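You operate a simulated robot arm through the tools that you are given. There is no shell and no other tool. Be economical: measure what you need, move in short steps, check, and stop when the job is done.

You run a simulated two-armed robot. Do the job below in one go: nothing can be reset, and whatever is moved stays where it is left.

## Task
On the top of the test bench, fold the blue cloth in half.
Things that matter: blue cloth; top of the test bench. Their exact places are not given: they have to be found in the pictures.

Only the result counts: the job must be done as asked and must still hold three seconds after the hand-in. Knocking over, shifting, dropping, spilling or breaking anything else fails it. Flat cloth is picked up by pressing the open fingertips on it (5 to 10 N) and closing them slowly along it; thin cloth reads only 2 to 8 mm in the jaws.

## Robot
Two 7-joint arms with two-finger parallel grippers on one trunk, on a base that drives. Base frame: it is fixed to the floor where the robot stands at the start and does not move with it; the origin is under the middle of the robot, x ahead of it, y to its left, z up; the surface under the hand at the start is at about z = 850. Lengths are in mm, angles in rad, forces in N, time in s.
The left shoulder is at the start at [50, 161, 1123], the right one opposite. With the tool pointing down near the work surface each hand reaches from about 240 to 680 mm from the robot's upright axis, wherever it stands, measured 20 degrees to its own side. Places, roughly: top of the test bench [800, 0, 800]. Payload 3.43 kg a hand.
The tool frame of a hand sits at the grasp point between the pads (the TCP): z along the fingers, y along the line on which they close. The tips reach 30 mm beyond it. The gripper opens to 94 mm. The fingers are 28 mm wide and 10 mm thick; the gripper's body (50 by 96 mm) begins 55 mm behind the TCP.
Orientation is that of the tool frame in the base frame, as a unit quaternion [w, x, y, z]. With the fingers straight down and closing along the base's y, the tool's x points along the base's -x, its y along +y and its z along -z.

## Interface
- The arms move only by the tool send_rows. It takes "left_moves", "right_moves" or both (then of equal length, played together; a hand with none holds still); each is one flat list of numbers, 7 for each row, row after row: the gripper command, from -1 (shut) to 1 (fully open), values between in proportion, then the shift along the tool's x, y, z in mm, then the turn, a rotation vector about the tool's x, y, z in rad. In form: [grip, tx, ty, tz, rx, ry, rz, grip, tx, ty, tz, rx, ry, rz, ...]. A call has 1 to 12 rows; each row is the pose to reach, as a shift and turn from the pose commanded when the call began, along the tool's axes at that moment. A row lasts 0.2 s, in which the tool goes at most 50 mm and 0.15 rad; a call with a longer step from one row to the next is refused whole, and so is a gripper value outside its range. A pose out of reach is approached as far as the arm can. The call stops where the force on the tool passes 40 N (or 10 N more than at its start, if that is more) or the arm is blocked; 0.2 s more then pass. The fingers move at their own pace (about 45 mm/s each) and stop on an object; they squeeze with about 30 N. The grip force told is the motor's: it shows also when the fingers shut on nothing. Time passes only in rows, and 0.2 s behind the last, so rows that repeat a pose let the fingers close. It gives the time, the measured TCP pose, the force on the tool (base axes), the opening and the grip force at its end, in the units of the frame above (readings bear some noise), with the torque about the TCP (base axes, N m) and any sound that the robot's microphone picked up, and new pictures: "show" is both (left out), scene, wrist or none (wrist: the cameras of the hands that moved).
- Cameras (640 x 400 px; columns grow to the right, rows downward): "scene" is now at [122.4, -20.2, 1241.3]; the picture's right is [-0.25, -0.97, 0.00], its down [-0.60, 0.16, -0.78] and it looks along [0.76, -0.20, -0.62] (base axes); focal length 214 px, centre (320, 200). "left" rides on the left gripper at [76, -14, -103] in its tool frame; the picture's right is [0.18, 0.98, 0.00], its down [-0.75, 0.14, -0.64] and it looks along [-0.63, 0.12, 0.77] (tool axes); focal length 243 px, centre (320, 200). "right" rides on the right gripper at [76, 14, -102] in its tool frame; the picture's right is [-0.18, 0.98, 0.00], its down [-0.75, -0.14, -0.64] and it looks along [-0.63, -0.12, 0.77] (tool axes); focal length 243 px, centre (320, 200).
- move_column(by): slides the trunk up (or, below 0, down) by that many mm; the arms and the scene camera ride with it, the base frame stays. It gives what a move gives, with no picture.
- base_move(legs): drives the robot by 1 to 6 legs, each [ahead, left, turn to the left] in mm, mm and rad, along the robot's own axes; the way and the turn of a leg run together, so that a leg with both is an arc; at most 1500 mm and 3.142 rad a leg. The arms and the cameras ride along, it lands a little off, and it stops where it bumps. It gives what a move gives, and a new picture of the scene camera.
- head_to(pan, tilt): turns the head with the scene camera to pan (to the left, within 1.396 rad either way) and tilt (down, from -0.506 to 1.204), counted from straight ahead of the robot. It gives what a move gives, and a new picture of the scene camera.
- pixel_to_xyz(camera, pixels): for up to 12 pixels [column, row] of the newest picture of that camera ("zoom" is the newest enlarged one), the place [x, y, z] in the base frame of the surface seen there, good to about 2 mm. No time passes.
- zoom(camera, box): a new picture of the part [left, top, right, bottom] of that camera's present view, enlarged. No time passes.
- close_job(): hands the job in; it is judged then, once.

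Keep the steps short. Do not move on a guess: measure, check each grasp and each placing, and mend mistakes. In all there are 80 turns and 260 pictures (those below and enlarged ones count). Leave the grippers open and the arms clear of the work at the hand-in unless told otherwise, and finish with a single line.

The tools are called as name(argument=value, ...) on one line, values as JSON. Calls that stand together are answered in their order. send_rows: Moves the arms, as the interface text tells. Its arguments: {"type":"object","properties":{"left_moves":{"type":"array"},"right_moves":{"type":"array"},"show":{"type":"string","enum":["both","scene","wrist","none"]}},"required":[]} The other tools are called the same way: move_column (by) slides the trunk up or down; base_move (legs) drives the base; head_to (pan, tilt) turns the head that bears the scene camera; pixel_to_xyz (camera, pixels) gives the place of the surface under pixels of a picture; zoom (camera, box) takes an enlarged picture of a part of a camera's view; close_job () hands the job in.

At the start:

```text
time: 0.0
left_tcp_pos: [526.7, 242.1, 1044.0]
left_orientation: [-0.001, -0.001, 1.0, 0.0]
left_contact_force: [0.3, -0.5, 0.8]
left_ft_torque: [-0.02, 0.0, 0.02]
left_opening: 94.0
left_grip_force: 0.1
right_tcp_pos: [372.0, -171.3, 1073.9]
right_orientation: [0.0, 0.001, 1.0, 0.0]
right_contact_force: [0.6, -0.7, -0.9]
right_ft_torque: [-0.04, -0.01, 0.01]
right_opening: 93.9
right_grip_force: 0.2
trunk travel left (down, up): [-150.0, 117.0]
robot x, y, heading: [-2.2, -0.3, 0.001]
head pan, tilt: [-0.257, 0.672]
```

scene: 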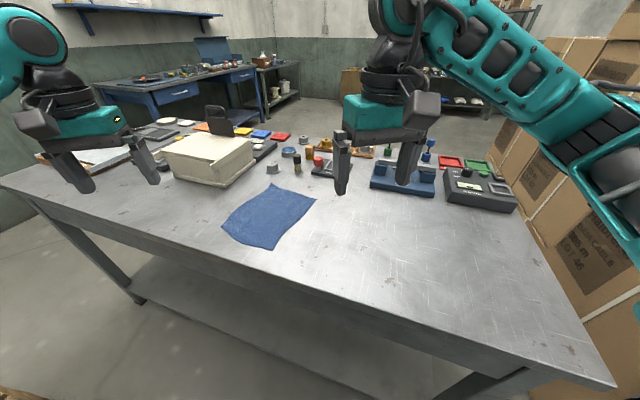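
right: 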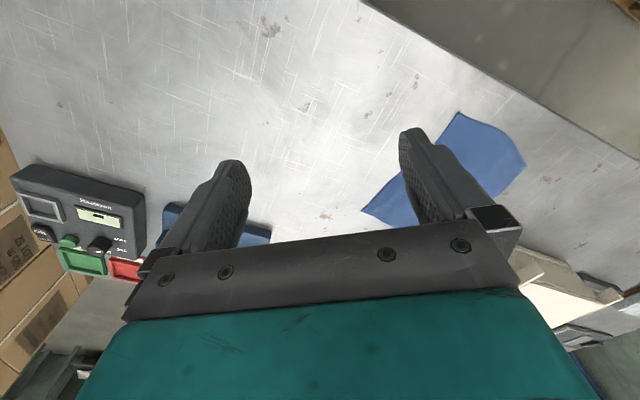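
left: 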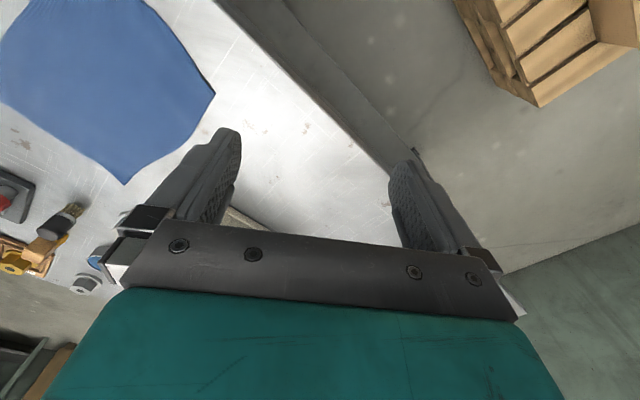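

The blue cloth lies around scene pixels (220-315, 185-250). I'll enlarge that area and measure its corners.

zoom(camera="scene", box=[190, 160, 350, 260])

pixel_to_xyz(camera="scene", pixels=[[271, 186], [314, 199], [273, 248], [223, 226], [270, 215], [330, 240], [200, 215], [270, 265]])

```text
4.00 times, centred on (270, 210) of scene
```

zoom: 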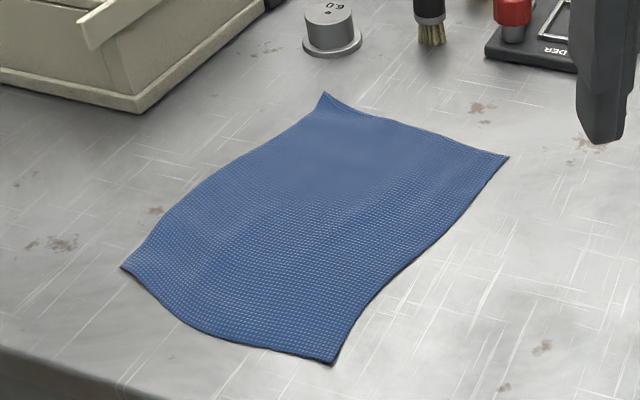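

```text
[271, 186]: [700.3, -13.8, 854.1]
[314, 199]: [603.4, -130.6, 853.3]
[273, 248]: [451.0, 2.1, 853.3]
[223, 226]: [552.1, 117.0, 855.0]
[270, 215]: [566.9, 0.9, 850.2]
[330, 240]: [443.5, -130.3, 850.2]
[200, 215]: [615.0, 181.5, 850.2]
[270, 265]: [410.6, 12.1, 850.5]
```

pixel_to_xyz(camera="zoom", pixels=[[325, 96], [505, 158], [333, 361], [124, 266], [215, 175], [415, 260], [332, 55], [330, 15], [140, 108], [145, 60], [420, 125], [430, 42]])

pixel_to_xyz(camera="scene", pixels=[[205, 187], [207, 155], [250, 150], [252, 165], [167, 152], [297, 160], [320, 165], [280, 275], [400, 320]])

```text
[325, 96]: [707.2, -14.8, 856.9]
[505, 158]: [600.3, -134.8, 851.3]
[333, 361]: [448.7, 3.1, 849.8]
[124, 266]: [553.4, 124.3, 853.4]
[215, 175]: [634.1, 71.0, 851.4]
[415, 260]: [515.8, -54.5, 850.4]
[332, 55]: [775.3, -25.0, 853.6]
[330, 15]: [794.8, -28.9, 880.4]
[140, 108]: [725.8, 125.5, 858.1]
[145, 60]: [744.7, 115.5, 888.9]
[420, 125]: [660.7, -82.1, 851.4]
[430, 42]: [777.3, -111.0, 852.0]
```

```text
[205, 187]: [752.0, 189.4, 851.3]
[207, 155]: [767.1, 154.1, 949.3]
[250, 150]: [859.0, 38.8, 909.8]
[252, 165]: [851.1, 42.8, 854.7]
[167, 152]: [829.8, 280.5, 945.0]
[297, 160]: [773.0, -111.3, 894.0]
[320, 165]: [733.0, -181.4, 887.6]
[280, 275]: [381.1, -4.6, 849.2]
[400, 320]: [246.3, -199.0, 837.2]
```

Corners: A(707,-15), B(600,-135), C(449,3), D(553,124): about 160 x 205 mm. Corner A is at the reach limit, so I look down to see how much room the base has ahead.

head_to(pan=0.0, tilt=1.15)

```text
time: 0.9
left_tcp_pos: [526.1, 242.5, 1043.6]
left_orientation: [0.0, 0.0, 1.0, 0.0]
left_contact_force: [0.2, 0.0, 0.8]
left_ft_torque: [-0.01, 0.02, 0.02]
left_opening: 93.8
left_grip_force: 0.2
right_tcp_pos: [372.4, -170.0, 1073.0]
right_orientation: [0.0, 0.002, 1.0, 0.0]
right_contact_force: [0.4, 0.3, 0.2]
right_ft_torque: [-0.01, 0.01, 0.01]
right_opening: 94.2
right_grip_force: 0.1
trunk travel left (down, up): [-150.0, 117.0]
robot x, y, heading: [2.0, 1.2, 0.002]
head pan, tilt: [0.0, 1.15]
```

scene: 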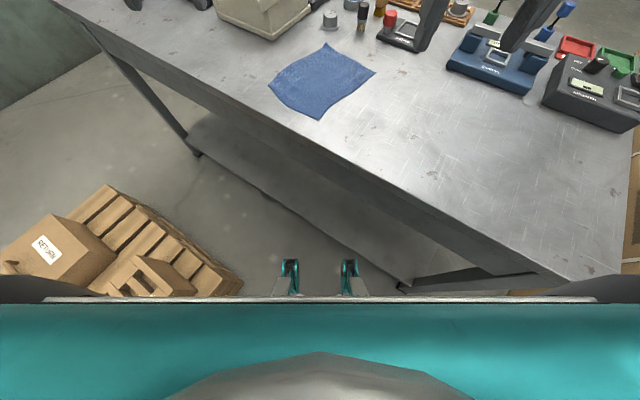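

pixel_to_xyz(camera="scene", pixels=[[200, 75], [300, 130], [400, 183], [500, 236], [585, 280], [410, 280], [290, 265], [350, 265], [300, 230], [320, 302], [240, 290]])

```text
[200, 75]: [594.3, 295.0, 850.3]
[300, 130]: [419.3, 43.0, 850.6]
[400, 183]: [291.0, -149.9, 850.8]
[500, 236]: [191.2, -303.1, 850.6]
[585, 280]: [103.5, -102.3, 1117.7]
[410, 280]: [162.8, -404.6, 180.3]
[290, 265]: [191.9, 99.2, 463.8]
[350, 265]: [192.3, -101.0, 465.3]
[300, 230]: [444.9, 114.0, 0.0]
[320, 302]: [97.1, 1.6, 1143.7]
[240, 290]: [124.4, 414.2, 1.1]
```

Edge of the bench runs obliquely; driving parallel to it (ahead 45, left 68) keeps the clearance and brings corner A into the right hand's reach. The pallet on the left is at y≈414, clear.

base_move(legs=[[45, 68, 0]])

```text
time: 2.2
left_tcp_pos: [570.4, 311.4, 1043.0]
left_orientation: [0.0, -0.002, 1.0, 0.0]
left_contact_force: [-0.2, -0.3, -0.4]
left_ft_torque: [0.01, -0.05, -0.02]
left_opening: 94.2
left_grip_force: 0.0
right_tcp_pos: [415.9, -104.6, 1072.1]
right_orientation: [0.0, 0.001, 1.0, -0.001]
right_contact_force: [0.4, 0.5, 0.0]
right_ft_torque: [-0.02, 0.06, 0.0]
right_opening: 94.2
right_grip_force: 0.1
trunk travel left (down, up): [-150.0, 117.0]
robot x, y, heading: [45.3, 66.6, -0.004]
head pan, tilt: [0.0, 1.15]
```

scene: 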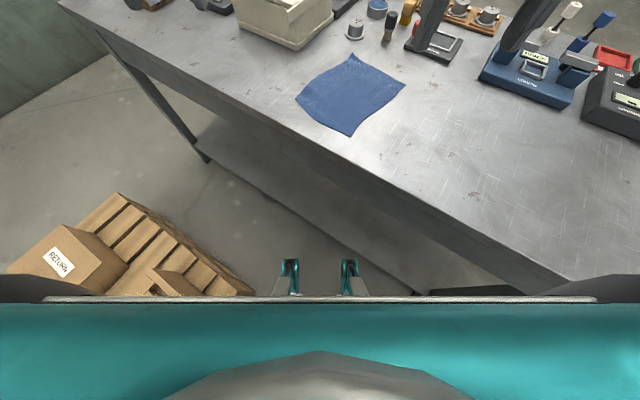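

Base landed well. Now both hands go to hover above the two ends of edge A–D (tips ~80 mm above), turned 0.728 rad so they close across that edge, jaws at 30 mm.

send_rows(right_moves=[-0.36, -36, 12, 16, 0, 0, 0.104, -0.36, -73, 25, 32, 0, 0, 0.208, -0.36, -109, 37, 48, 0, 0, 0.312, -0.36, -145, 49, 64, 0, 0, 0.416, -0.36, -181, 61, 80, 0, 0, 0.52, -0.36, -218, 74, 96, 0, 0, 0.624, -0.36, -254, 86, 112, 0, 0, 0.728, -0.36, -254, 86, 112, 0, 0, 0.728], left_moves=[-0.36, 2, -32, 12, 0, 0, 0.104, -0.36, 5, -64, 24, 0, 0, 0.208, -0.36, 7, -96, 36, 0, 0, 0.312, -0.36, 10, -129, 47, 0, 0, 0.416, -0.36, 12, -161, 59, 0, 0, 0.52, -0.36, 15, -193, 71, 0, 0, 0.624, -0.36, 17, -225, 83, 0, 0, 0.728, -0.36, 17, -225, 83, 0, 0, 0.728])

```text
time: 4.0
left_tcp_pos: [554.3, 84.6, 958.6]
left_orientation: [0.0, 0.355, 0.935, 0.0]
left_contact_force: [0.4, 0.4, 0.2]
left_ft_torque: [0.01, -0.03, 0.01]
left_opening: 30.0
left_grip_force: 0.1
right_tcp_pos: [671.6, -19.6, 962.7]
right_orientation: [0.001, 0.355, 0.935, 0.0]
right_contact_force: [0.0, 0.1, -0.7]
right_ft_torque: [0.05, 0.01, -0.02]
right_opening: 30.2
right_grip_force: 0.1
trunk travel left (down, up): [-150.0, 117.0]
robot x, y, heading: [44.6, 67.3, -0.003]
head pan, tilt: [0.0, 1.15]
```

scene: 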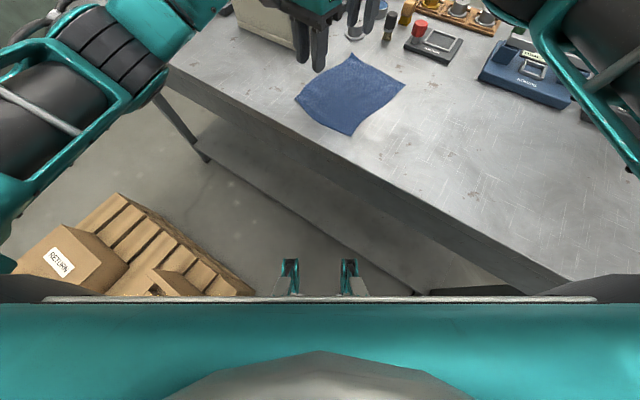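
right: 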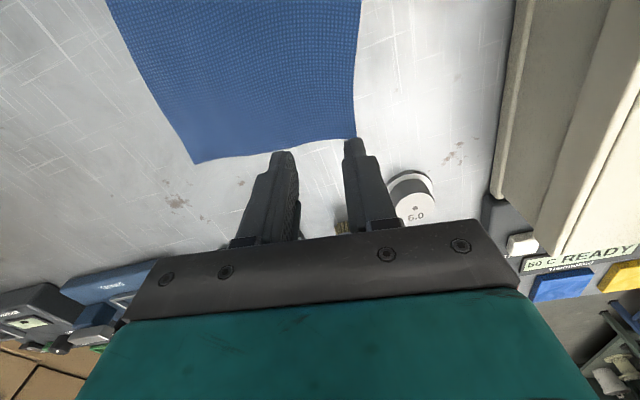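
left: 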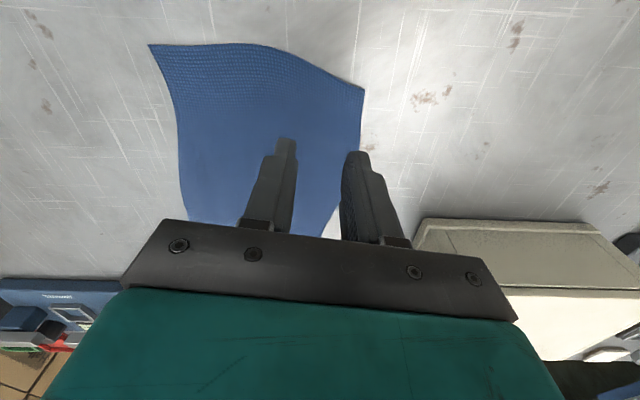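

pixel_to_xyz(camera="left", pixels=[[361, 91], [152, 46], [359, 130], [360, 148], [184, 185]])

pixel_to_xyz(camera="right", pixels=[[197, 161], [340, 140], [356, 100], [357, 60], [359, 20]])

```text
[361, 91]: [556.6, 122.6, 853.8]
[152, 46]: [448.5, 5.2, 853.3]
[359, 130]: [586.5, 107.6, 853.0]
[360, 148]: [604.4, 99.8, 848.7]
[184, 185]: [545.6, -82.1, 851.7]
```

```text
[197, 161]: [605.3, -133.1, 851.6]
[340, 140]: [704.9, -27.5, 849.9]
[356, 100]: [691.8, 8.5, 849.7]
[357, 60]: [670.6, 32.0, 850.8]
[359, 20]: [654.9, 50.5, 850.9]
```

Edge A–D sits where expected. Lower both hands to ~5 mm above the cloth.

send_rows(right_moves=[-0.36, 0, 0, 35, 0, 0, 0, -0.36, 0, 0, 65, 0, 0, 0, -0.36, 0, 0, 77, 0, 0, 0, -0.36, 0, 0, 77, 0, 0, 0], left_moves=[-0.36, 0, 3, 35, 0, 0, 0, -0.36, 0, 3, 65, 0, 0, 0, -0.36, 0, 3, 73, 0, 0, 0, -0.36, 0, 3, 73, 0, 0, 0], show="wrist")

```text
time: 5.0
left_tcp_pos: [556.5, 86.1, 886.4]
left_orientation: [0.001, 0.355, 0.935, 0.0]
left_contact_force: [0.1, 0.3, -0.3]
left_ft_torque: [-0.03, 0.02, -0.04]
left_opening: 30.2
left_grip_force: 0.1
right_tcp_pos: [671.0, -19.3, 883.2]
right_orientation: [0.0, 0.357, 0.934, 0.0]
right_contact_force: [1.0, -0.3, 0.3]
right_ft_torque: [-0.01, 0.04, -0.01]
right_opening: 30.3
right_grip_force: 0.1
trunk travel left (down, up): [-150.0, 117.0]
robot x, y, heading: [49.9, 65.2, -0.0]
head pan, tilt: [0.0, 1.15]
```

right: 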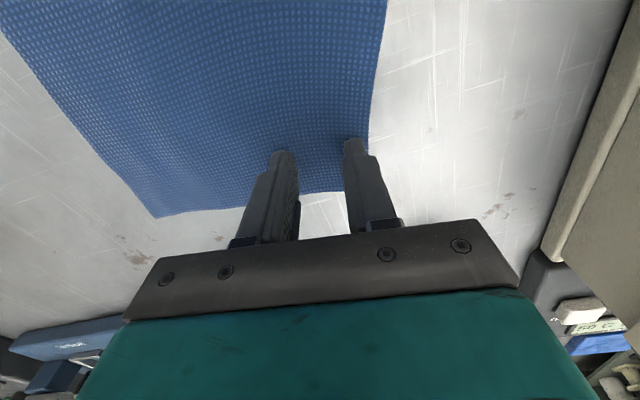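
left: 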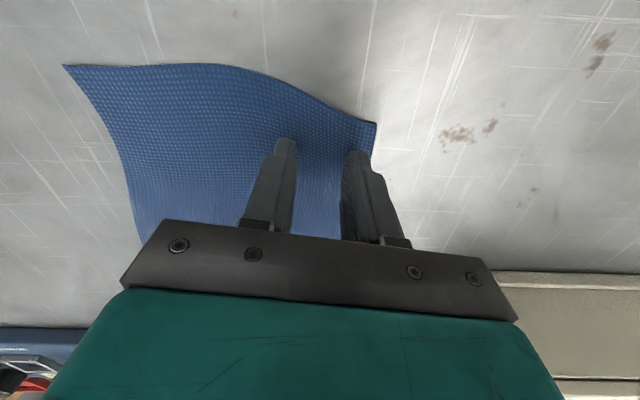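

Both finger pairs are over the cloth's margin. Lower to light contact.

send_rows(right_moves=[-0.36, 0, 0, 2, 0, 0, 0, -0.36, 0, 0, 3, 0, 0, 0, -0.36, 0, 0, 3, 0, 0, 0], left_moves=[-0.36, 0, 0, 3, 0, 0, 0, -0.36, 0, 0, 5, 0, 0, 0, -0.36, 0, 0, 5, 0, 0, 0], show="none")

```text
time: 5.8
left_tcp_pos: [556.5, 86.0, 882.9]
left_orientation: [0.0, 0.356, 0.934, 0.0]
left_contact_force: [0.5, -0.9, 0.5]
left_ft_torque: [0.01, -0.02, -0.01]
left_opening: 30.0
left_grip_force: 0.1
right_tcp_pos: [670.6, -19.2, 881.5]
right_orientation: [0.001, 0.356, 0.934, 0.001]
right_contact_force: [0.6, -0.5, 6.9]
right_ft_torque: [0.0, -0.07, 0.01]
right_opening: 29.9
right_grip_force: 0.1
trunk travel left (down, up): [-150.0, 117.0]
robot x, y, heading: [47.6, 68.1, 0.002]
head pan, tilt: [0.0, 1.15]
```

Right presses 6.9 N. Left goes on down.

send_rows(left_moves=[-0.36, 0, 0, 1, 0, 0, 0, -0.36, 0, 0, 2, 0, 0, 0, -0.36, 0, 0, 2, 0, 0, 0], show="none")

```text
time: 6.6
left_tcp_pos: [554.9, 85.8, 881.0]
left_orientation: [0.0, 0.356, 0.934, -0.001]
left_contact_force: [-0.5, -0.9, 2.6]
left_ft_torque: [0.06, -0.01, 0.04]
left_opening: 30.0
left_grip_force: 0.4
right_tcp_pos: [670.9, -18.5, 881.0]
right_orientation: [0.001, 0.357, 0.934, 0.001]
right_contact_force: [1.7, -0.1, 8.4]
right_ft_torque: [0.04, -0.11, 0.01]
right_opening: 30.2
right_grip_force: 0.0
trunk travel left (down, up): [-150.0, 117.0]
robot x, y, heading: [45.5, 66.9, -0.004]
head pan, tilt: [0.0, 1.15]
```

Left 2.6 N, 0.8 mm more, then both close slowly along the cloth.

send_rows(right_moves=[-0.36, 0, 0, 0, 0, 0, 0, -0.36, 0, 0, 0, 0, 0, 0, -0.44, 0, 0, 0, 0, 0, 0, -0.52, 0, 0, 0, 0, 0, 0, -0.6, 0, 0, 0, 0, 0, 0, -0.68, 0, 0, 0, 0, 0, 0, -0.76, 0, 0, 0, 0, 0, 0, -0.84, 0, 0, 0, 0, 0, 0, -0.92, 0, 0, 0, 0, 0, 0, -1, 0, 0, 0, 0, 0, 0, -1, 0, 0, 0, 0, 0, 0, -1, 0, 0, 0, 0, 0, 0], left_moves=[-0.36, 0, 0, 0.5, 0, 0, 0, -0.36, 0, 0, 0.9, 0, 0, 0, -0.44, 0, 0, 0.9, 0, 0, 0, -0.52, 0, 0, 0.9, 0, 0, 0, -0.6, 0, 0, 0.9, 0, 0, 0, -0.68, 0, 0, 0.9, 0, 0, 0, -0.76, 0, 0, 0.9, 0, 0, 0, -0.84, 0, 0, 0.9, 0, 0, 0, -0.92, 0, 0, 0.9, 0, 0, 0, -1, 0, 0, 0.9, 0, 0, 0, -1, 0, 0, 0.9, 0, 0, 0, -1, 0, 0, 0.9, 0, 0, 0], show="both")

```text
time: 9.2
left_tcp_pos: [555.5, 85.9, 881.0]
left_orientation: [0.002, 0.356, 0.934, 0.0]
left_contact_force: [1.9, 0.9, 19.1]
left_ft_torque: [0.18, -0.08, 0.0]
left_opening: 2.5
left_grip_force: 30.0
right_tcp_pos: [670.7, -18.4, 882.0]
right_orientation: [0.001, 0.356, 0.934, 0.001]
right_contact_force: [-0.4, 1.2, 4.0]
right_ft_torque: [0.01, 0.0, 0.0]
right_opening: 6.2
right_grip_force: 30.2
trunk travel left (down, up): [-150.0, 117.0]
robot x, y, heading: [45.1, 65.1, 0.0]
head pan, tilt: [0.0, 1.15]
```

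scene: 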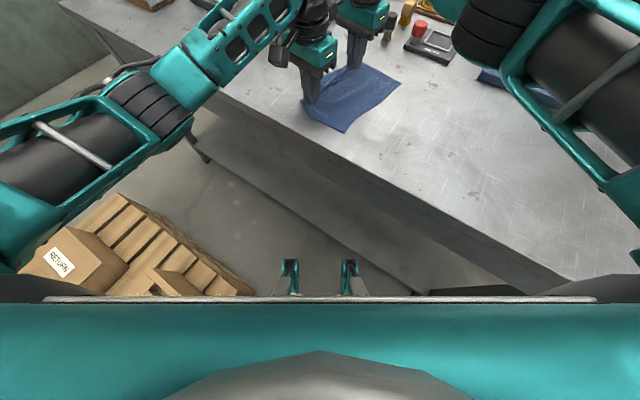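
right: 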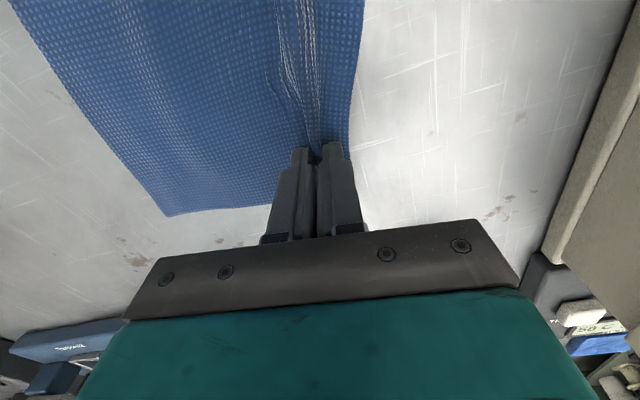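
left: 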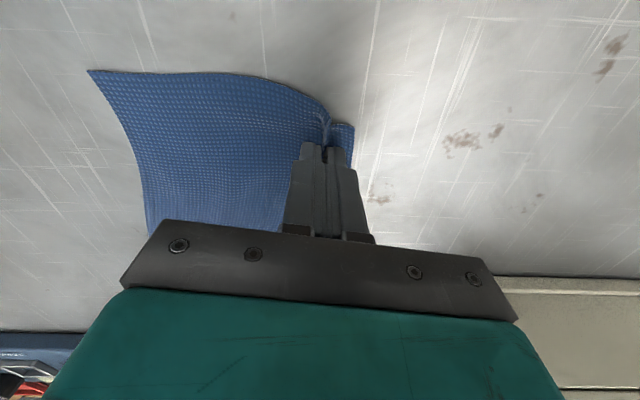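

Both hands have a ridge of cloth (2.5 and 6.2 mm). Lift 40 mm to check.

send_rows(right_moves=[-1, 0, 0, -15, 0, 0, 0, -1, 0, 0, -30, 0, 0, 0, -1, 0, 0, -40, 0, 0, 0, -1, 0, 0, -40, 0, 0, 0], left_moves=[-1, 0, 0, -15, 0, 0, 0, -1, 0, 0, -30, 0, 0, 0, -1, 0, 0, -40, 0, 0, 0, -1, 0, 0, -40, 0, 0, 0])

```text
time: 10.2
left_tcp_pos: [556.0, 88.1, 920.1]
left_orientation: [0.001, 0.356, 0.935, 0.0]
left_contact_force: [1.0, -1.0, -0.3]
left_ft_torque: [-0.04, -0.04, -0.04]
left_opening: 2.4
left_grip_force: 29.9
right_tcp_pos: [670.5, -19.4, 921.3]
right_orientation: [0.0, 0.357, 0.934, 0.0]
right_contact_force: [-0.4, 1.7, 0.0]
right_ft_torque: [0.02, 0.02, 0.0]
right_opening: 6.5
right_grip_force: 30.4
trunk travel left (down, up): [-150.0, 117.0]
robot x, y, heading: [46.6, 67.3, 0.001]
head pan, tilt: [0.0, 1.15]
```

scene: 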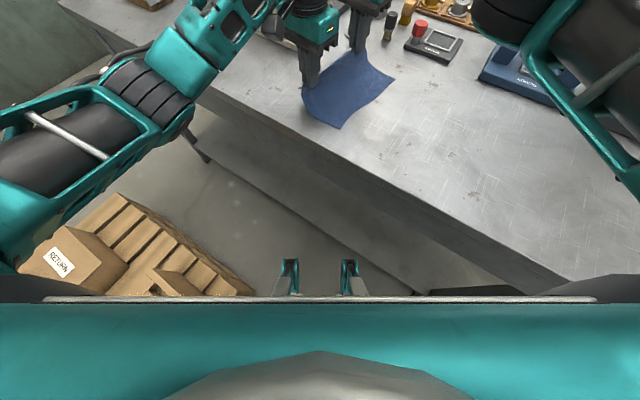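
right: 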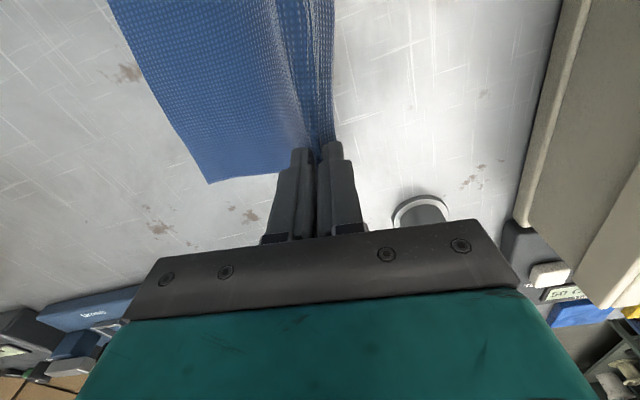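
left: 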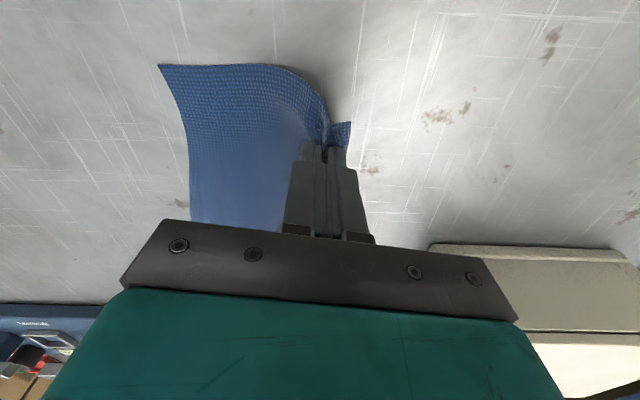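

Grasps hold. Measure the opposite corners now.

pixel_to_xyz(camera="right", pixels=[[211, 181], [150, 75], [125, 30]])

pixel_to_xyz(camera="left", pixels=[[162, 67], [190, 180], [230, 68], [348, 126], [270, 70]])

```text
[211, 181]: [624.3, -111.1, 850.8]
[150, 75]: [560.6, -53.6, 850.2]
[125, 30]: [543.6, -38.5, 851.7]
```

```text
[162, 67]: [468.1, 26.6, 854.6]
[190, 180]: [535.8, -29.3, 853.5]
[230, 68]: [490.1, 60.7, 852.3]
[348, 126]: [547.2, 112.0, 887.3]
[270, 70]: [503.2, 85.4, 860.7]
```

Holding, but about 20 mm of the edge sticks out beyond the pinch and would fold backwards when laid over. I'll set it down, pulling it slightly outward, and re-pinch closer to the edge.

send_rows(right_moves=[-1, 0, 10, 15, 0, 0, 0, -1, 0, 15, 30, 0, 0, 0, -1, 0, 20, 37, 0, 0, 0, -0.8, 0, 20, 37, 0, 0, 0, -0.5, 0, 20, 37, 0, 0, 0, -0.36, 0, 20, 37, 0, 0, 0, -0.36, 0, 20, 15, 0, 0, 0, -0.36, 0, 20, -20, 0, 0, 0, -0.36, 0, 20, -30, 0, 0, 0], left_moves=[-1, 0, 10, 15, 0, 0, 0, -1, 0, 15, 30, 0, 0, 0, -1, 0, 20, 37, 0, 0, 0, -0.8, 0, 20, 37, 0, 0, 0, -0.5, 0, 20, 37, 0, 0, 0, -0.36, 0, 20, 37, 0, 0, 0, -0.36, 0, 20, 15, 0, 0, 0, -0.36, 0, 20, -20, 0, 0, 0, -0.36, 0, 20, -30, 0, 0, 0])

```text
time: 12.2
left_tcp_pos: [569.1, 102.2, 950.5]
left_orientation: [0.0, 0.356, 0.935, -0.001]
left_contact_force: [0.3, -0.2, -0.1]
left_ft_torque: [-0.01, -0.03, 0.02]
left_opening: 30.2
left_grip_force: 0.0
right_tcp_pos: [674.6, -7.0, 940.4]
right_orientation: [0.001, 0.356, 0.934, 0.0]
right_contact_force: [-0.6, -0.4, -0.5]
right_ft_torque: [0.02, 0.0, -0.02]
right_opening: 30.2
right_grip_force: 0.0
right hand out of reach, approached as far as the arm can: row 1, 2, 3, 4, 5, 6, 7, 8, 9
trunk travel left (down, up): [-150.0, 117.0]
robot x, y, heading: [43.8, 67.8, 0.004]
head pan, tilt: [0.0, 1.15]
```

scene: 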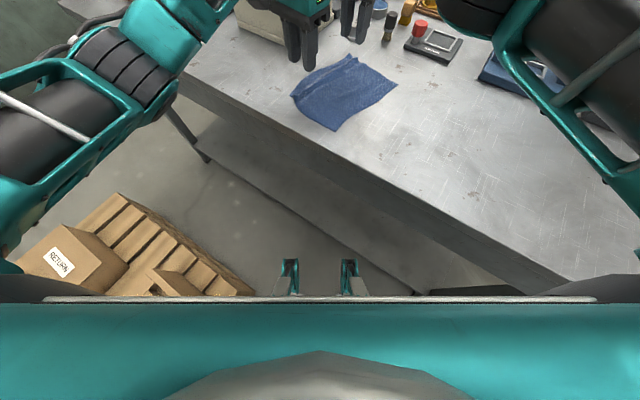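
right: 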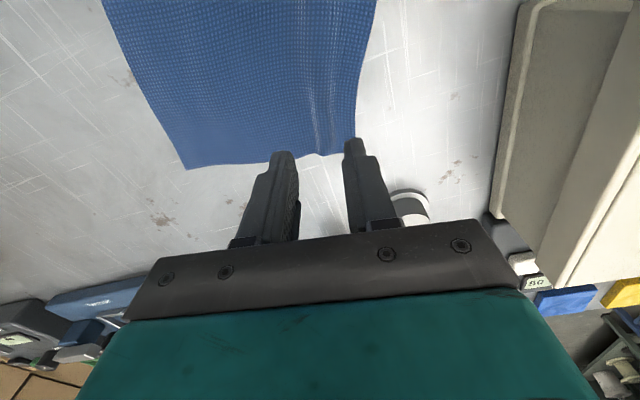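
left: 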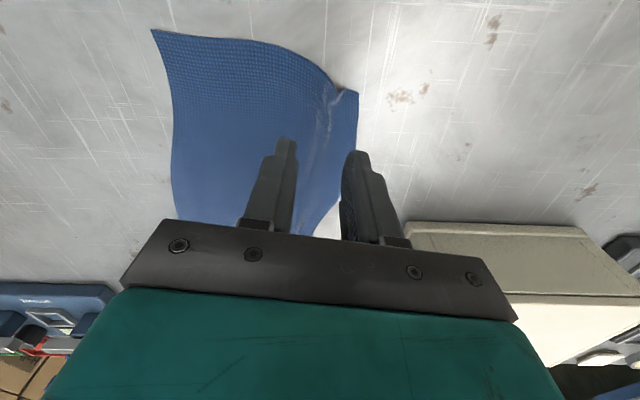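

The right arm is at its limit; drive another (28, 42) along the bench.

base_move(legs=[[28, 42, 0]])

send_rows(right_moves=[0.1, 0, 0, 0, 0, 0, 0], left_moves=[0.1, 0, 0, 0, 0, 0, 0], show="wrist")

```text
time: 13.2
left_tcp_pos: [584.9, 125.3, 950.2]
left_orientation: [0.0, 0.353, 0.936, 0.0]
left_contact_force: [-0.4, 0.7, -0.1]
left_ft_torque: [0.0, -0.01, -0.03]
left_opening: 30.1
left_grip_force: 0.0
right_tcp_pos: [688.4, 16.4, 939.2]
right_orientation: [0.001, 0.354, 0.935, 0.0]
right_contact_force: [0.3, -0.9, 0.7]
right_ft_torque: [0.0, 0.02, -0.01]
right_opening: 29.9
right_grip_force: 0.0
trunk travel left (down, up): [-150.0, 117.0]
robot x, y, heading: [58.0, 86.0, 0.002]
head pan, tilt: [0.0, 1.15]
stopped in leg 1: the robot was blocked; the commanded pose is now the measured one
```

scene: 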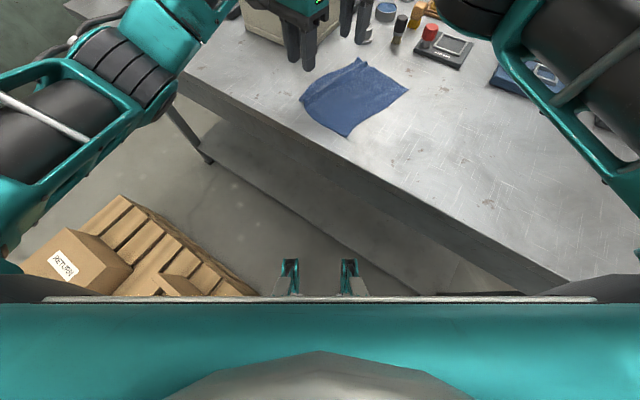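

```text
time: 13.6
left_tcp_pos: [585.0, 126.9, 950.1]
left_orientation: [-0.001, 0.353, 0.936, 0.001]
left_contact_force: [0.0, 0.8, -0.1]
left_ft_torque: [0.0, -0.01, -0.02]
left_opening: 51.8
left_grip_force: 0.0
right_tcp_pos: [690.1, 17.1, 939.8]
right_orientation: [0.001, 0.354, 0.935, 0.0]
right_contact_force: [0.2, -0.1, -0.4]
right_ft_torque: [-0.01, 0.01, 0.02]
right_opening: 51.5
right_grip_force: 0.1
trunk travel left (down, up): [-150.0, 117.0]
robot x, y, heading: [61.0, 89.7, 0.003]
head pan, tilt: [0.0, 1.15]
```

right: 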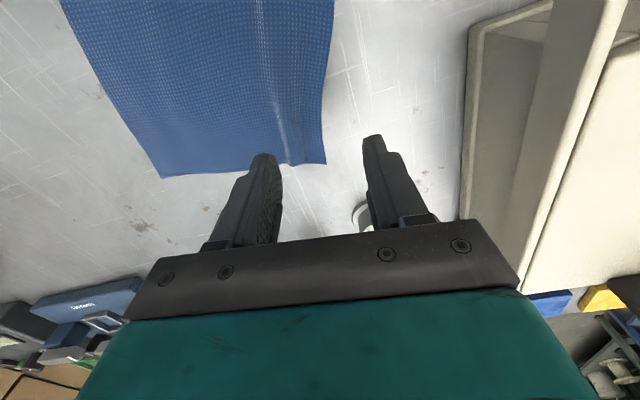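
left: 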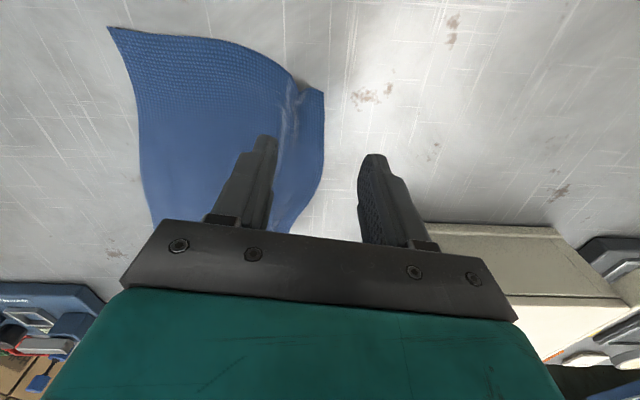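

The base bumped lightly after ~23 mm; no more driving that way. Measure the corners again.

pixel_to_xyz(camera="right", pixels=[[324, 163], [163, 177], [324, 130], [330, 60], [287, 162]])

pixel_to_xyz(camera="left", pixels=[[322, 92], [111, 29], [323, 130], [320, 170], [300, 84]])

pixel_to_xyz(camera="scene", pixels=[[390, 44], [300, 145], [400, 207], [500, 265]])

```text
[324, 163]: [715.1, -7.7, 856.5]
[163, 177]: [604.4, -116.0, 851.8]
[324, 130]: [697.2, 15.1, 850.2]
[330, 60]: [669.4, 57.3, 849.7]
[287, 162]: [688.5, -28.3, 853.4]
```

```text
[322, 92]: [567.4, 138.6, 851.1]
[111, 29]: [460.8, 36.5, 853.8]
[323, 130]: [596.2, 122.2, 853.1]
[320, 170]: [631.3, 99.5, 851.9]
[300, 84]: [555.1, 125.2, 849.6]
```

```text
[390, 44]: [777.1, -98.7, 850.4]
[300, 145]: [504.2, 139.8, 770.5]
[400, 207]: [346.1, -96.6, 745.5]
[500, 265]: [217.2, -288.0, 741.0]
```

Corners now A(715,-8), D(567,139), B(604,-116), C(461,36). Position the jaws (24 mm open) straddling the edge, outer finger just off the cloth, about 10 mm above it.

send_rows(right_moves=[-0.49, 7, -1, 20, 0, 0, 0, -0.49, 7, -1, 50, 0, 0, 0, -0.49, 7, -1, 50, 0, 0, 0], left_moves=[-0.49, -9, -4.5, 30, 0, 0, 0, -0.49, -9, -4.5, 60, 0, 0, 0, -0.49, -9, -4.5, 60, 0, 0, 0], show="wrist")

```text
time: 14.4
left_tcp_pos: [587.3, 118.2, 890.2]
left_orientation: [-0.001, 0.352, 0.936, 0.001]
left_contact_force: [-6.8, 8.4, -2.2]
left_ft_torque: [-0.7, -0.57, 0.06]
left_opening: 24.0
left_grip_force: 0.0
right_tcp_pos: [683.8, 20.9, 889.1]
right_orientation: [0.002, 0.355, 0.935, 0.0]
right_contact_force: [7.3, -7.4, 2.4]
right_ft_torque: [0.94, 0.89, 0.07]
right_opening: 24.0
right_grip_force: 0.0
trunk travel left (down, up): [-150.0, 117.0]
robot x, y, heading: [63.2, 89.4, 0.003]
head pan, tilt: [0.0, 1.15]
```

right: 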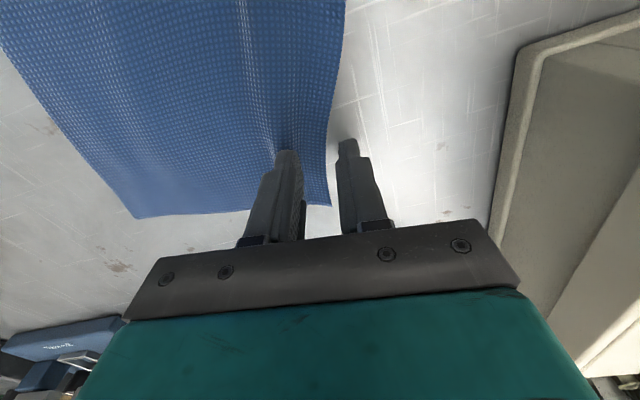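
left: 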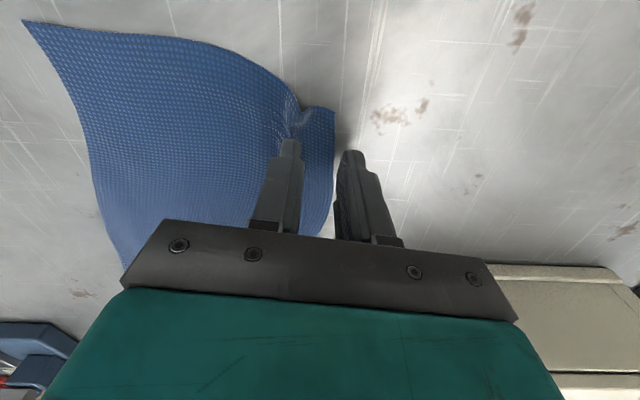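

The hands touch each other (equal and opposite 10 N). Move them apart: left 11 mm, right 5 mm along the edge, and check the straddle.

send_rows(right_moves=[-0.49, -5, 0, 0, 0, 0, 0, -0.49, -5, 0, 0, 0, 0, 0], left_moves=[-0.49, 11, 0, 0, 0, 0, 0, -0.49, 11, 0, 0, 0, 0, 0], show="wrist")

```text
time: 15.0
left_tcp_pos: [579.7, 123.5, 889.4]
left_orientation: [0.0, 0.353, 0.936, 0.001]
left_contact_force: [1.2, -0.2, 0.3]
left_ft_torque: [0.0, -0.03, 0.0]
left_opening: 24.2
left_grip_force: 0.0
right_tcp_pos: [685.6, 18.0, 889.7]
right_orientation: [-0.001, 0.353, 0.936, 0.0]
right_contact_force: [0.4, -0.2, 0.6]
right_ft_torque: [-0.02, -0.02, 0.0]
right_opening: 24.4
right_grip_force: 0.1
trunk travel left (down, up): [-150.0, 117.0]
robot x, y, heading: [60.9, 86.8, 0.003]
head pan, tilt: [0.0, 1.15]
```

right: 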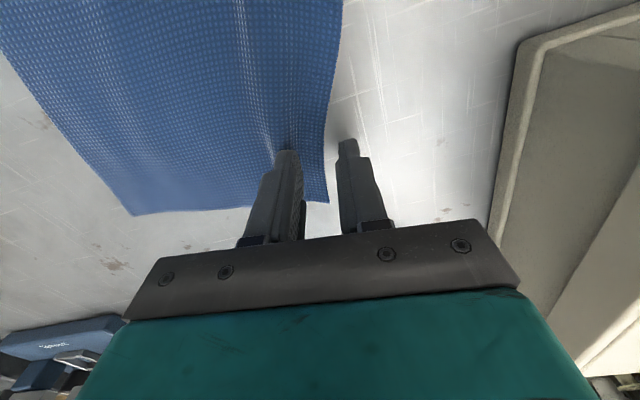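
left: 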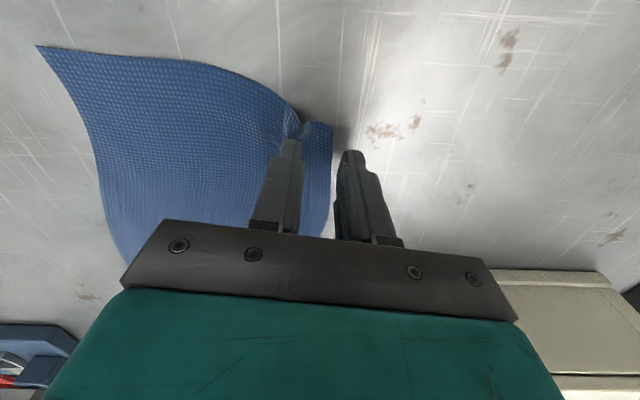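

Clear now, and both jaws straddle the edge. Lower to contact.

send_rows(right_moves=[-0.49, 0, 0, 4, 0, 0, 0, -0.49, 0, 0, 7, 0, 0, 0, -0.49, 0, 0, 8.5, 0, 0, 0, -0.49, 0, 0, 8.5, 0, 0, 0], left_moves=[-0.49, 0, 0, 4, 0, 0, 0, -0.49, 0, 0, 7, 0, 0, 0, -0.49, 0, 0, 8.5, 0, 0, 0, -0.49, 0, 0, 8.5, 0, 0, 0], show="none")

```text
time: 16.0
left_tcp_pos: [580.9, 123.7, 881.6]
left_orientation: [-0.001, 0.353, 0.936, 0.0]
left_contact_force: [-0.4, 1.1, 0.1]
left_ft_torque: [-0.01, -0.03, 0.04]
left_opening: 24.0
left_grip_force: 0.1
right_tcp_pos: [686.1, 17.5, 880.7]
right_orientation: [0.0, 0.354, 0.935, 0.001]
right_contact_force: [0.7, 0.0, 1.6]
right_ft_torque: [-0.04, 0.03, -0.01]
right_opening: 24.0
right_grip_force: 0.0
trunk travel left (down, up): [-150.0, 117.0]
robot x, y, heading: [62.3, 90.7, 0.0]
head pan, tilt: [0.0, 1.15]
```

send_rows(right_moves=[-0.49, 0, 0, 0.5, 0, 0, 0, -0.49, 0, 0, 0.8, 0, 0, 0, -0.49, 0, 0, 0.8, 0, 0, 0], left_moves=[-0.49, 0, 0, 1, 0, 0, 0, -0.49, 0, 0, 1.8, 0, 0, 0, -0.49, 0, 0, 1.8, 0, 0, 0], show="none")

```text
time: 16.8
left_tcp_pos: [580.0, 123.6, 881.4]
left_orientation: [0.001, 0.352, 0.936, 0.0]
left_contact_force: [-0.3, 1.6, 10.1]
left_ft_torque: [0.06, 0.07, 0.03]
left_opening: 23.9
left_grip_force: 0.2
right_tcp_pos: [686.0, 17.0, 881.1]
right_orientation: [0.001, 0.354, 0.935, 0.001]
right_contact_force: [1.0, 0.0, 3.1]
right_ft_torque: [-0.02, 0.0, 0.03]
right_opening: 23.8
right_grip_force: 0.1
trunk travel left (down, up): [-150.0, 117.0]
robot x, y, heading: [61.4, 87.9, 0.001]
head pan, tilt: [0.0, 1.15]
```

Left 10 N, right 3 N; press the right 1 mm more and close slowly.

send_rows(right_moves=[-0.49, 0, 0, 1, 0, 0, 0, -0.55, 0, 0, 1, 0, 0, 0, -0.61, 0, 0, 1, 0, 0, 0, -0.67, 0, 0, 1, 0, 0, 0, -0.73, 0, 0, 1, 0, 0, 0, -0.79, 0, 0, 1, 0, 0, 0, -0.85, 0, 0, 1, 0, 0, 0, -0.91, 0, 0, 1, 0, 0, 0, -1, 0, 0, 1, 0, 0, 0, -1, 0, 0, 1, 0, 0, 0, -1, 0, 0, 1, 0, 0, 0], left_moves=[-0.49, 0, 0, 0, 0, 0, 0, -0.55, 0, 0, 0, 0, 0, 0, -0.61, 0, 0, 0, 0, 0, 0, -0.67, 0, 0, 0, 0, 0, 0, -0.73, 0, 0, 0, 0, 0, 0, -0.79, 0, 0, 0, 0, 0, 0, -0.85, 0, 0, 0, 0, 0, 0, -0.91, 0, 0, 0, 0, 0, 0, -1, 0, 0, 0, 0, 0, 0, -1, 0, 0, 0, 0, 0, 0, -1, 0, 0, 0, 0, 0, 0], show="wrist")

```text
time: 19.2
left_tcp_pos: [579.4, 123.5, 881.5]
left_orientation: [0.002, 0.353, 0.936, 0.001]
left_contact_force: [0.7, -0.6, 13.7]
left_ft_torque: [0.0, 0.03, 0.0]
left_opening: 2.2
left_grip_force: 29.6
right_tcp_pos: [685.9, 17.7, 881.6]
right_orientation: [0.001, 0.354, 0.935, 0.0]
right_contact_force: [-1.5, -0.6, 9.9]
right_ft_torque: [-0.1, 0.01, -0.03]
right_opening: 2.1
right_grip_force: 30.6
trunk travel left (down, up): [-150.0, 117.0]
robot x, y, heading: [59.8, 90.0, 0.0]
head pan, tilt: [0.0, 1.15]
```

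right: 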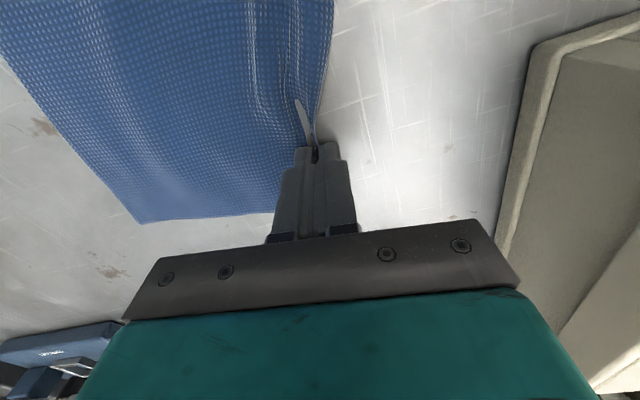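
left: 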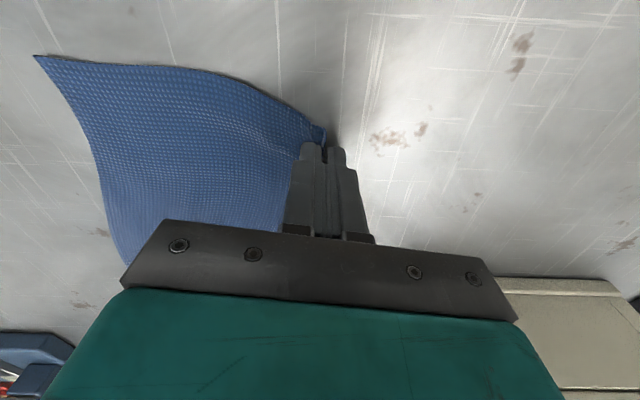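

Almost no flap now; the edge is in the jaws. Lift 40 mm and check both.

send_rows(right_moves=[-1, 0, 0, -10, 0, 0, 0, -1, 0, -5, -20, 0, 0, 0, -1, 0, -10, -30, 0, 0, 0, -1, 0, -15, -40, 0, 0, 0, -1, 0, -15, -40, 0, 0, 0], left_moves=[-1, 0, 0, -10, 0, 0, 0, -1, 0, -5, -20, 0, 0, 0, -1, 0, -10, -30, 0, 0, 0, -1, 0, -15, -40, 0, 0, 0, -1, 0, -15, -40, 0, 0, 0], show="both")

```text
time: 20.4
left_tcp_pos: [570.3, 112.6, 919.4]
left_orientation: [-0.001, 0.353, 0.936, 0.001]
left_contact_force: [0.6, 0.0, 0.6]
left_ft_torque: [0.02, -0.03, -0.02]
left_opening: 2.2
left_grip_force: 29.9
right_tcp_pos: [676.0, 5.6, 920.0]
right_orientation: [0.0, 0.354, 0.935, 0.0]
right_contact_force: [0.0, 0.0, 0.1]
right_ft_torque: [-0.01, 0.02, -0.01]
right_opening: 2.3
right_grip_force: 29.9
trunk travel left (down, up): [-150.0, 117.0]
robot x, y, heading: [58.5, 86.2, 0.001]
head pan, tilt: [0.0, 1.15]
```

scene: 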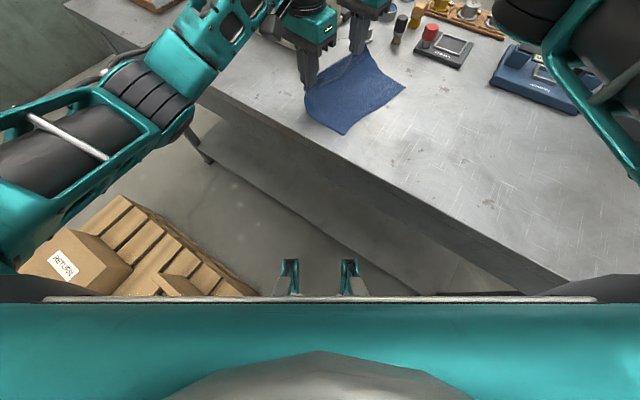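
right: 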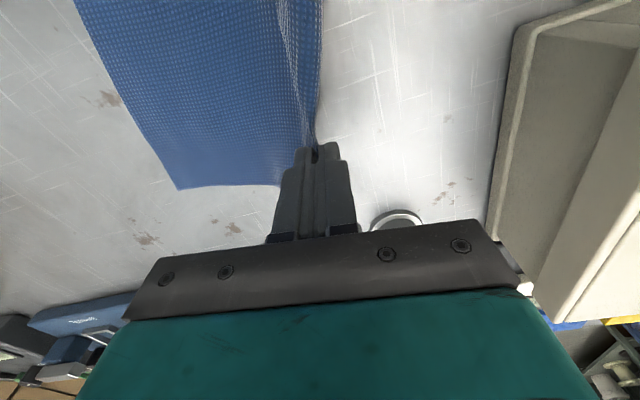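
left: 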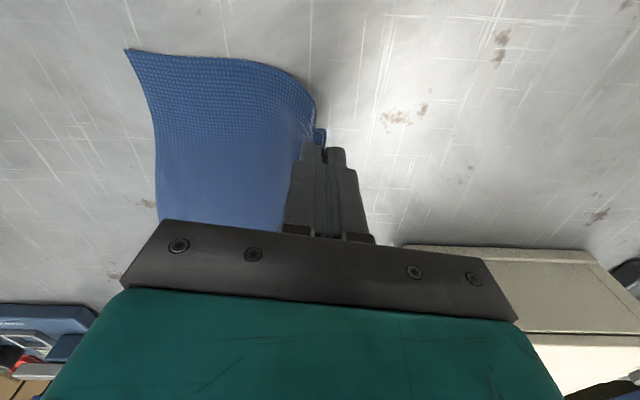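

Both edges held. Measure B and C as they now lie.

pixel_to_xyz(camera="right", pixels=[[178, 188], [140, 115], [110, 55]])

pixel_to_xyz(camera="left", pixels=[[127, 51], [155, 130], [158, 210]])

```text
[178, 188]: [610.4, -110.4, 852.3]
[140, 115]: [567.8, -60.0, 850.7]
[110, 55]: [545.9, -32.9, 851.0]
```

```text
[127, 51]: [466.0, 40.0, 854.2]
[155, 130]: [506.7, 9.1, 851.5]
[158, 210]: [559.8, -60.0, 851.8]
```

B(610,-110), C(466,40). Carry the edge in an arc toward line B–C, leaning the hands gradually so the edge falls the right way; stop midway to look.

send_rows(right_moves=[-1, 0.5, -7, -6, -0.025, 0, 0, -1, 1, -13.5, -11, -0.05, 0, 0, -1, 1.5, -21, -16, -0.075, 0, 0, -1, 2, -28, -21, -0.1, 0, 0, -1, 2.5, -39, -26, -0.125, 0, 0, -1, 3, -49.5, -29, -0.15, 0, 0, -1, 4, -60, -28, -0.175, 0, 0, -1, 5, -71, -25, -0.2, 0, 0, -1, 5, -71, -25, -0.2, 0, 0], left_moves=[-1, 0.5, -7, -6, -0.025, 0, 0, -1, 1, -13.5, -11, -0.05, 0, 0, -1, 1.5, -21, -16, -0.075, 0, 0, -1, 2, -28, -21, -0.1, 0, 0, -1, 2.5, -39, -26, -0.125, 0, 0, -1, 3, -49.5, -29, -0.15, 0, 0, -1, 4, -60, -28, -0.175, 0, 0, -1, 5, -71, -25, -0.2, 0, 0, -1, 5, -71, -25, -0.2, 0, 0])

```text
time: 22.4
left_tcp_pos: [519.6, 63.6, 946.4]
left_orientation: [0.035, 0.351, 0.931, 0.095]
left_contact_force: [0.5, -0.7, -0.3]
left_ft_torque: [-0.02, 0.01, 0.02]
left_opening: 2.1
left_grip_force: 30.2
right_tcp_pos: [627.5, -43.1, 944.8]
right_orientation: [0.035, 0.352, 0.93, 0.094]
right_contact_force: [-0.3, -0.1, 0.1]
right_ft_torque: [-0.05, 0.04, -0.01]
right_opening: 2.5
right_grip_force: 29.7
trunk travel left (down, up): [-150.0, 117.0]
robot x, y, heading: [59.9, 87.6, -0.005]
head pan, tilt: [0.0, 1.15]
```

scene: 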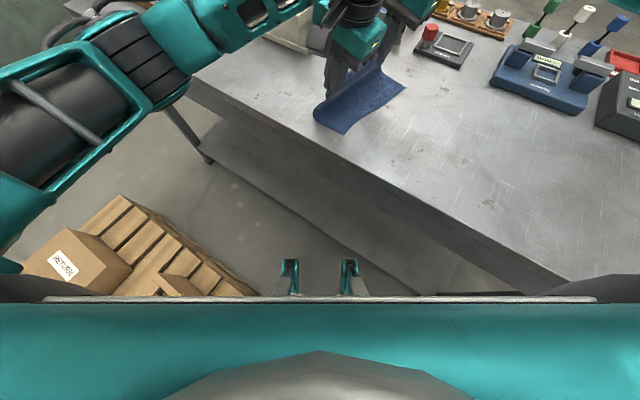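
right: 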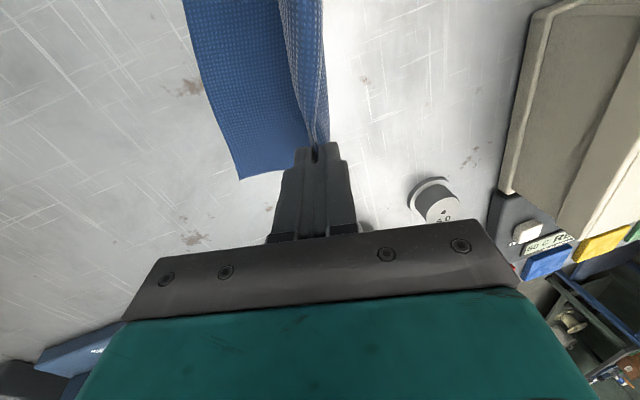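
left: 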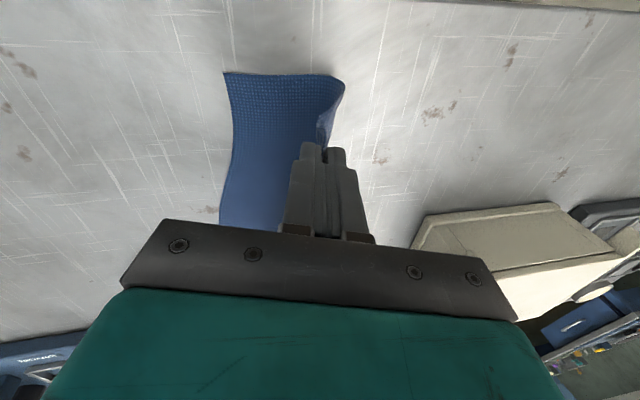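

pixel_to_xyz(camera="right", pixels=[[243, 177], [325, 60], [215, 100]])

pixel_to_xyz(camera="left", pixels=[[229, 76], [342, 88], [230, 170]])

```text
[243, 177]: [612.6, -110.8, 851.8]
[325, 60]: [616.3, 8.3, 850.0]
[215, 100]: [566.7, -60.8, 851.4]
```

```text
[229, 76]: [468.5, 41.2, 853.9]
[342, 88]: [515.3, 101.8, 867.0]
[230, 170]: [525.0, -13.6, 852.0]
```

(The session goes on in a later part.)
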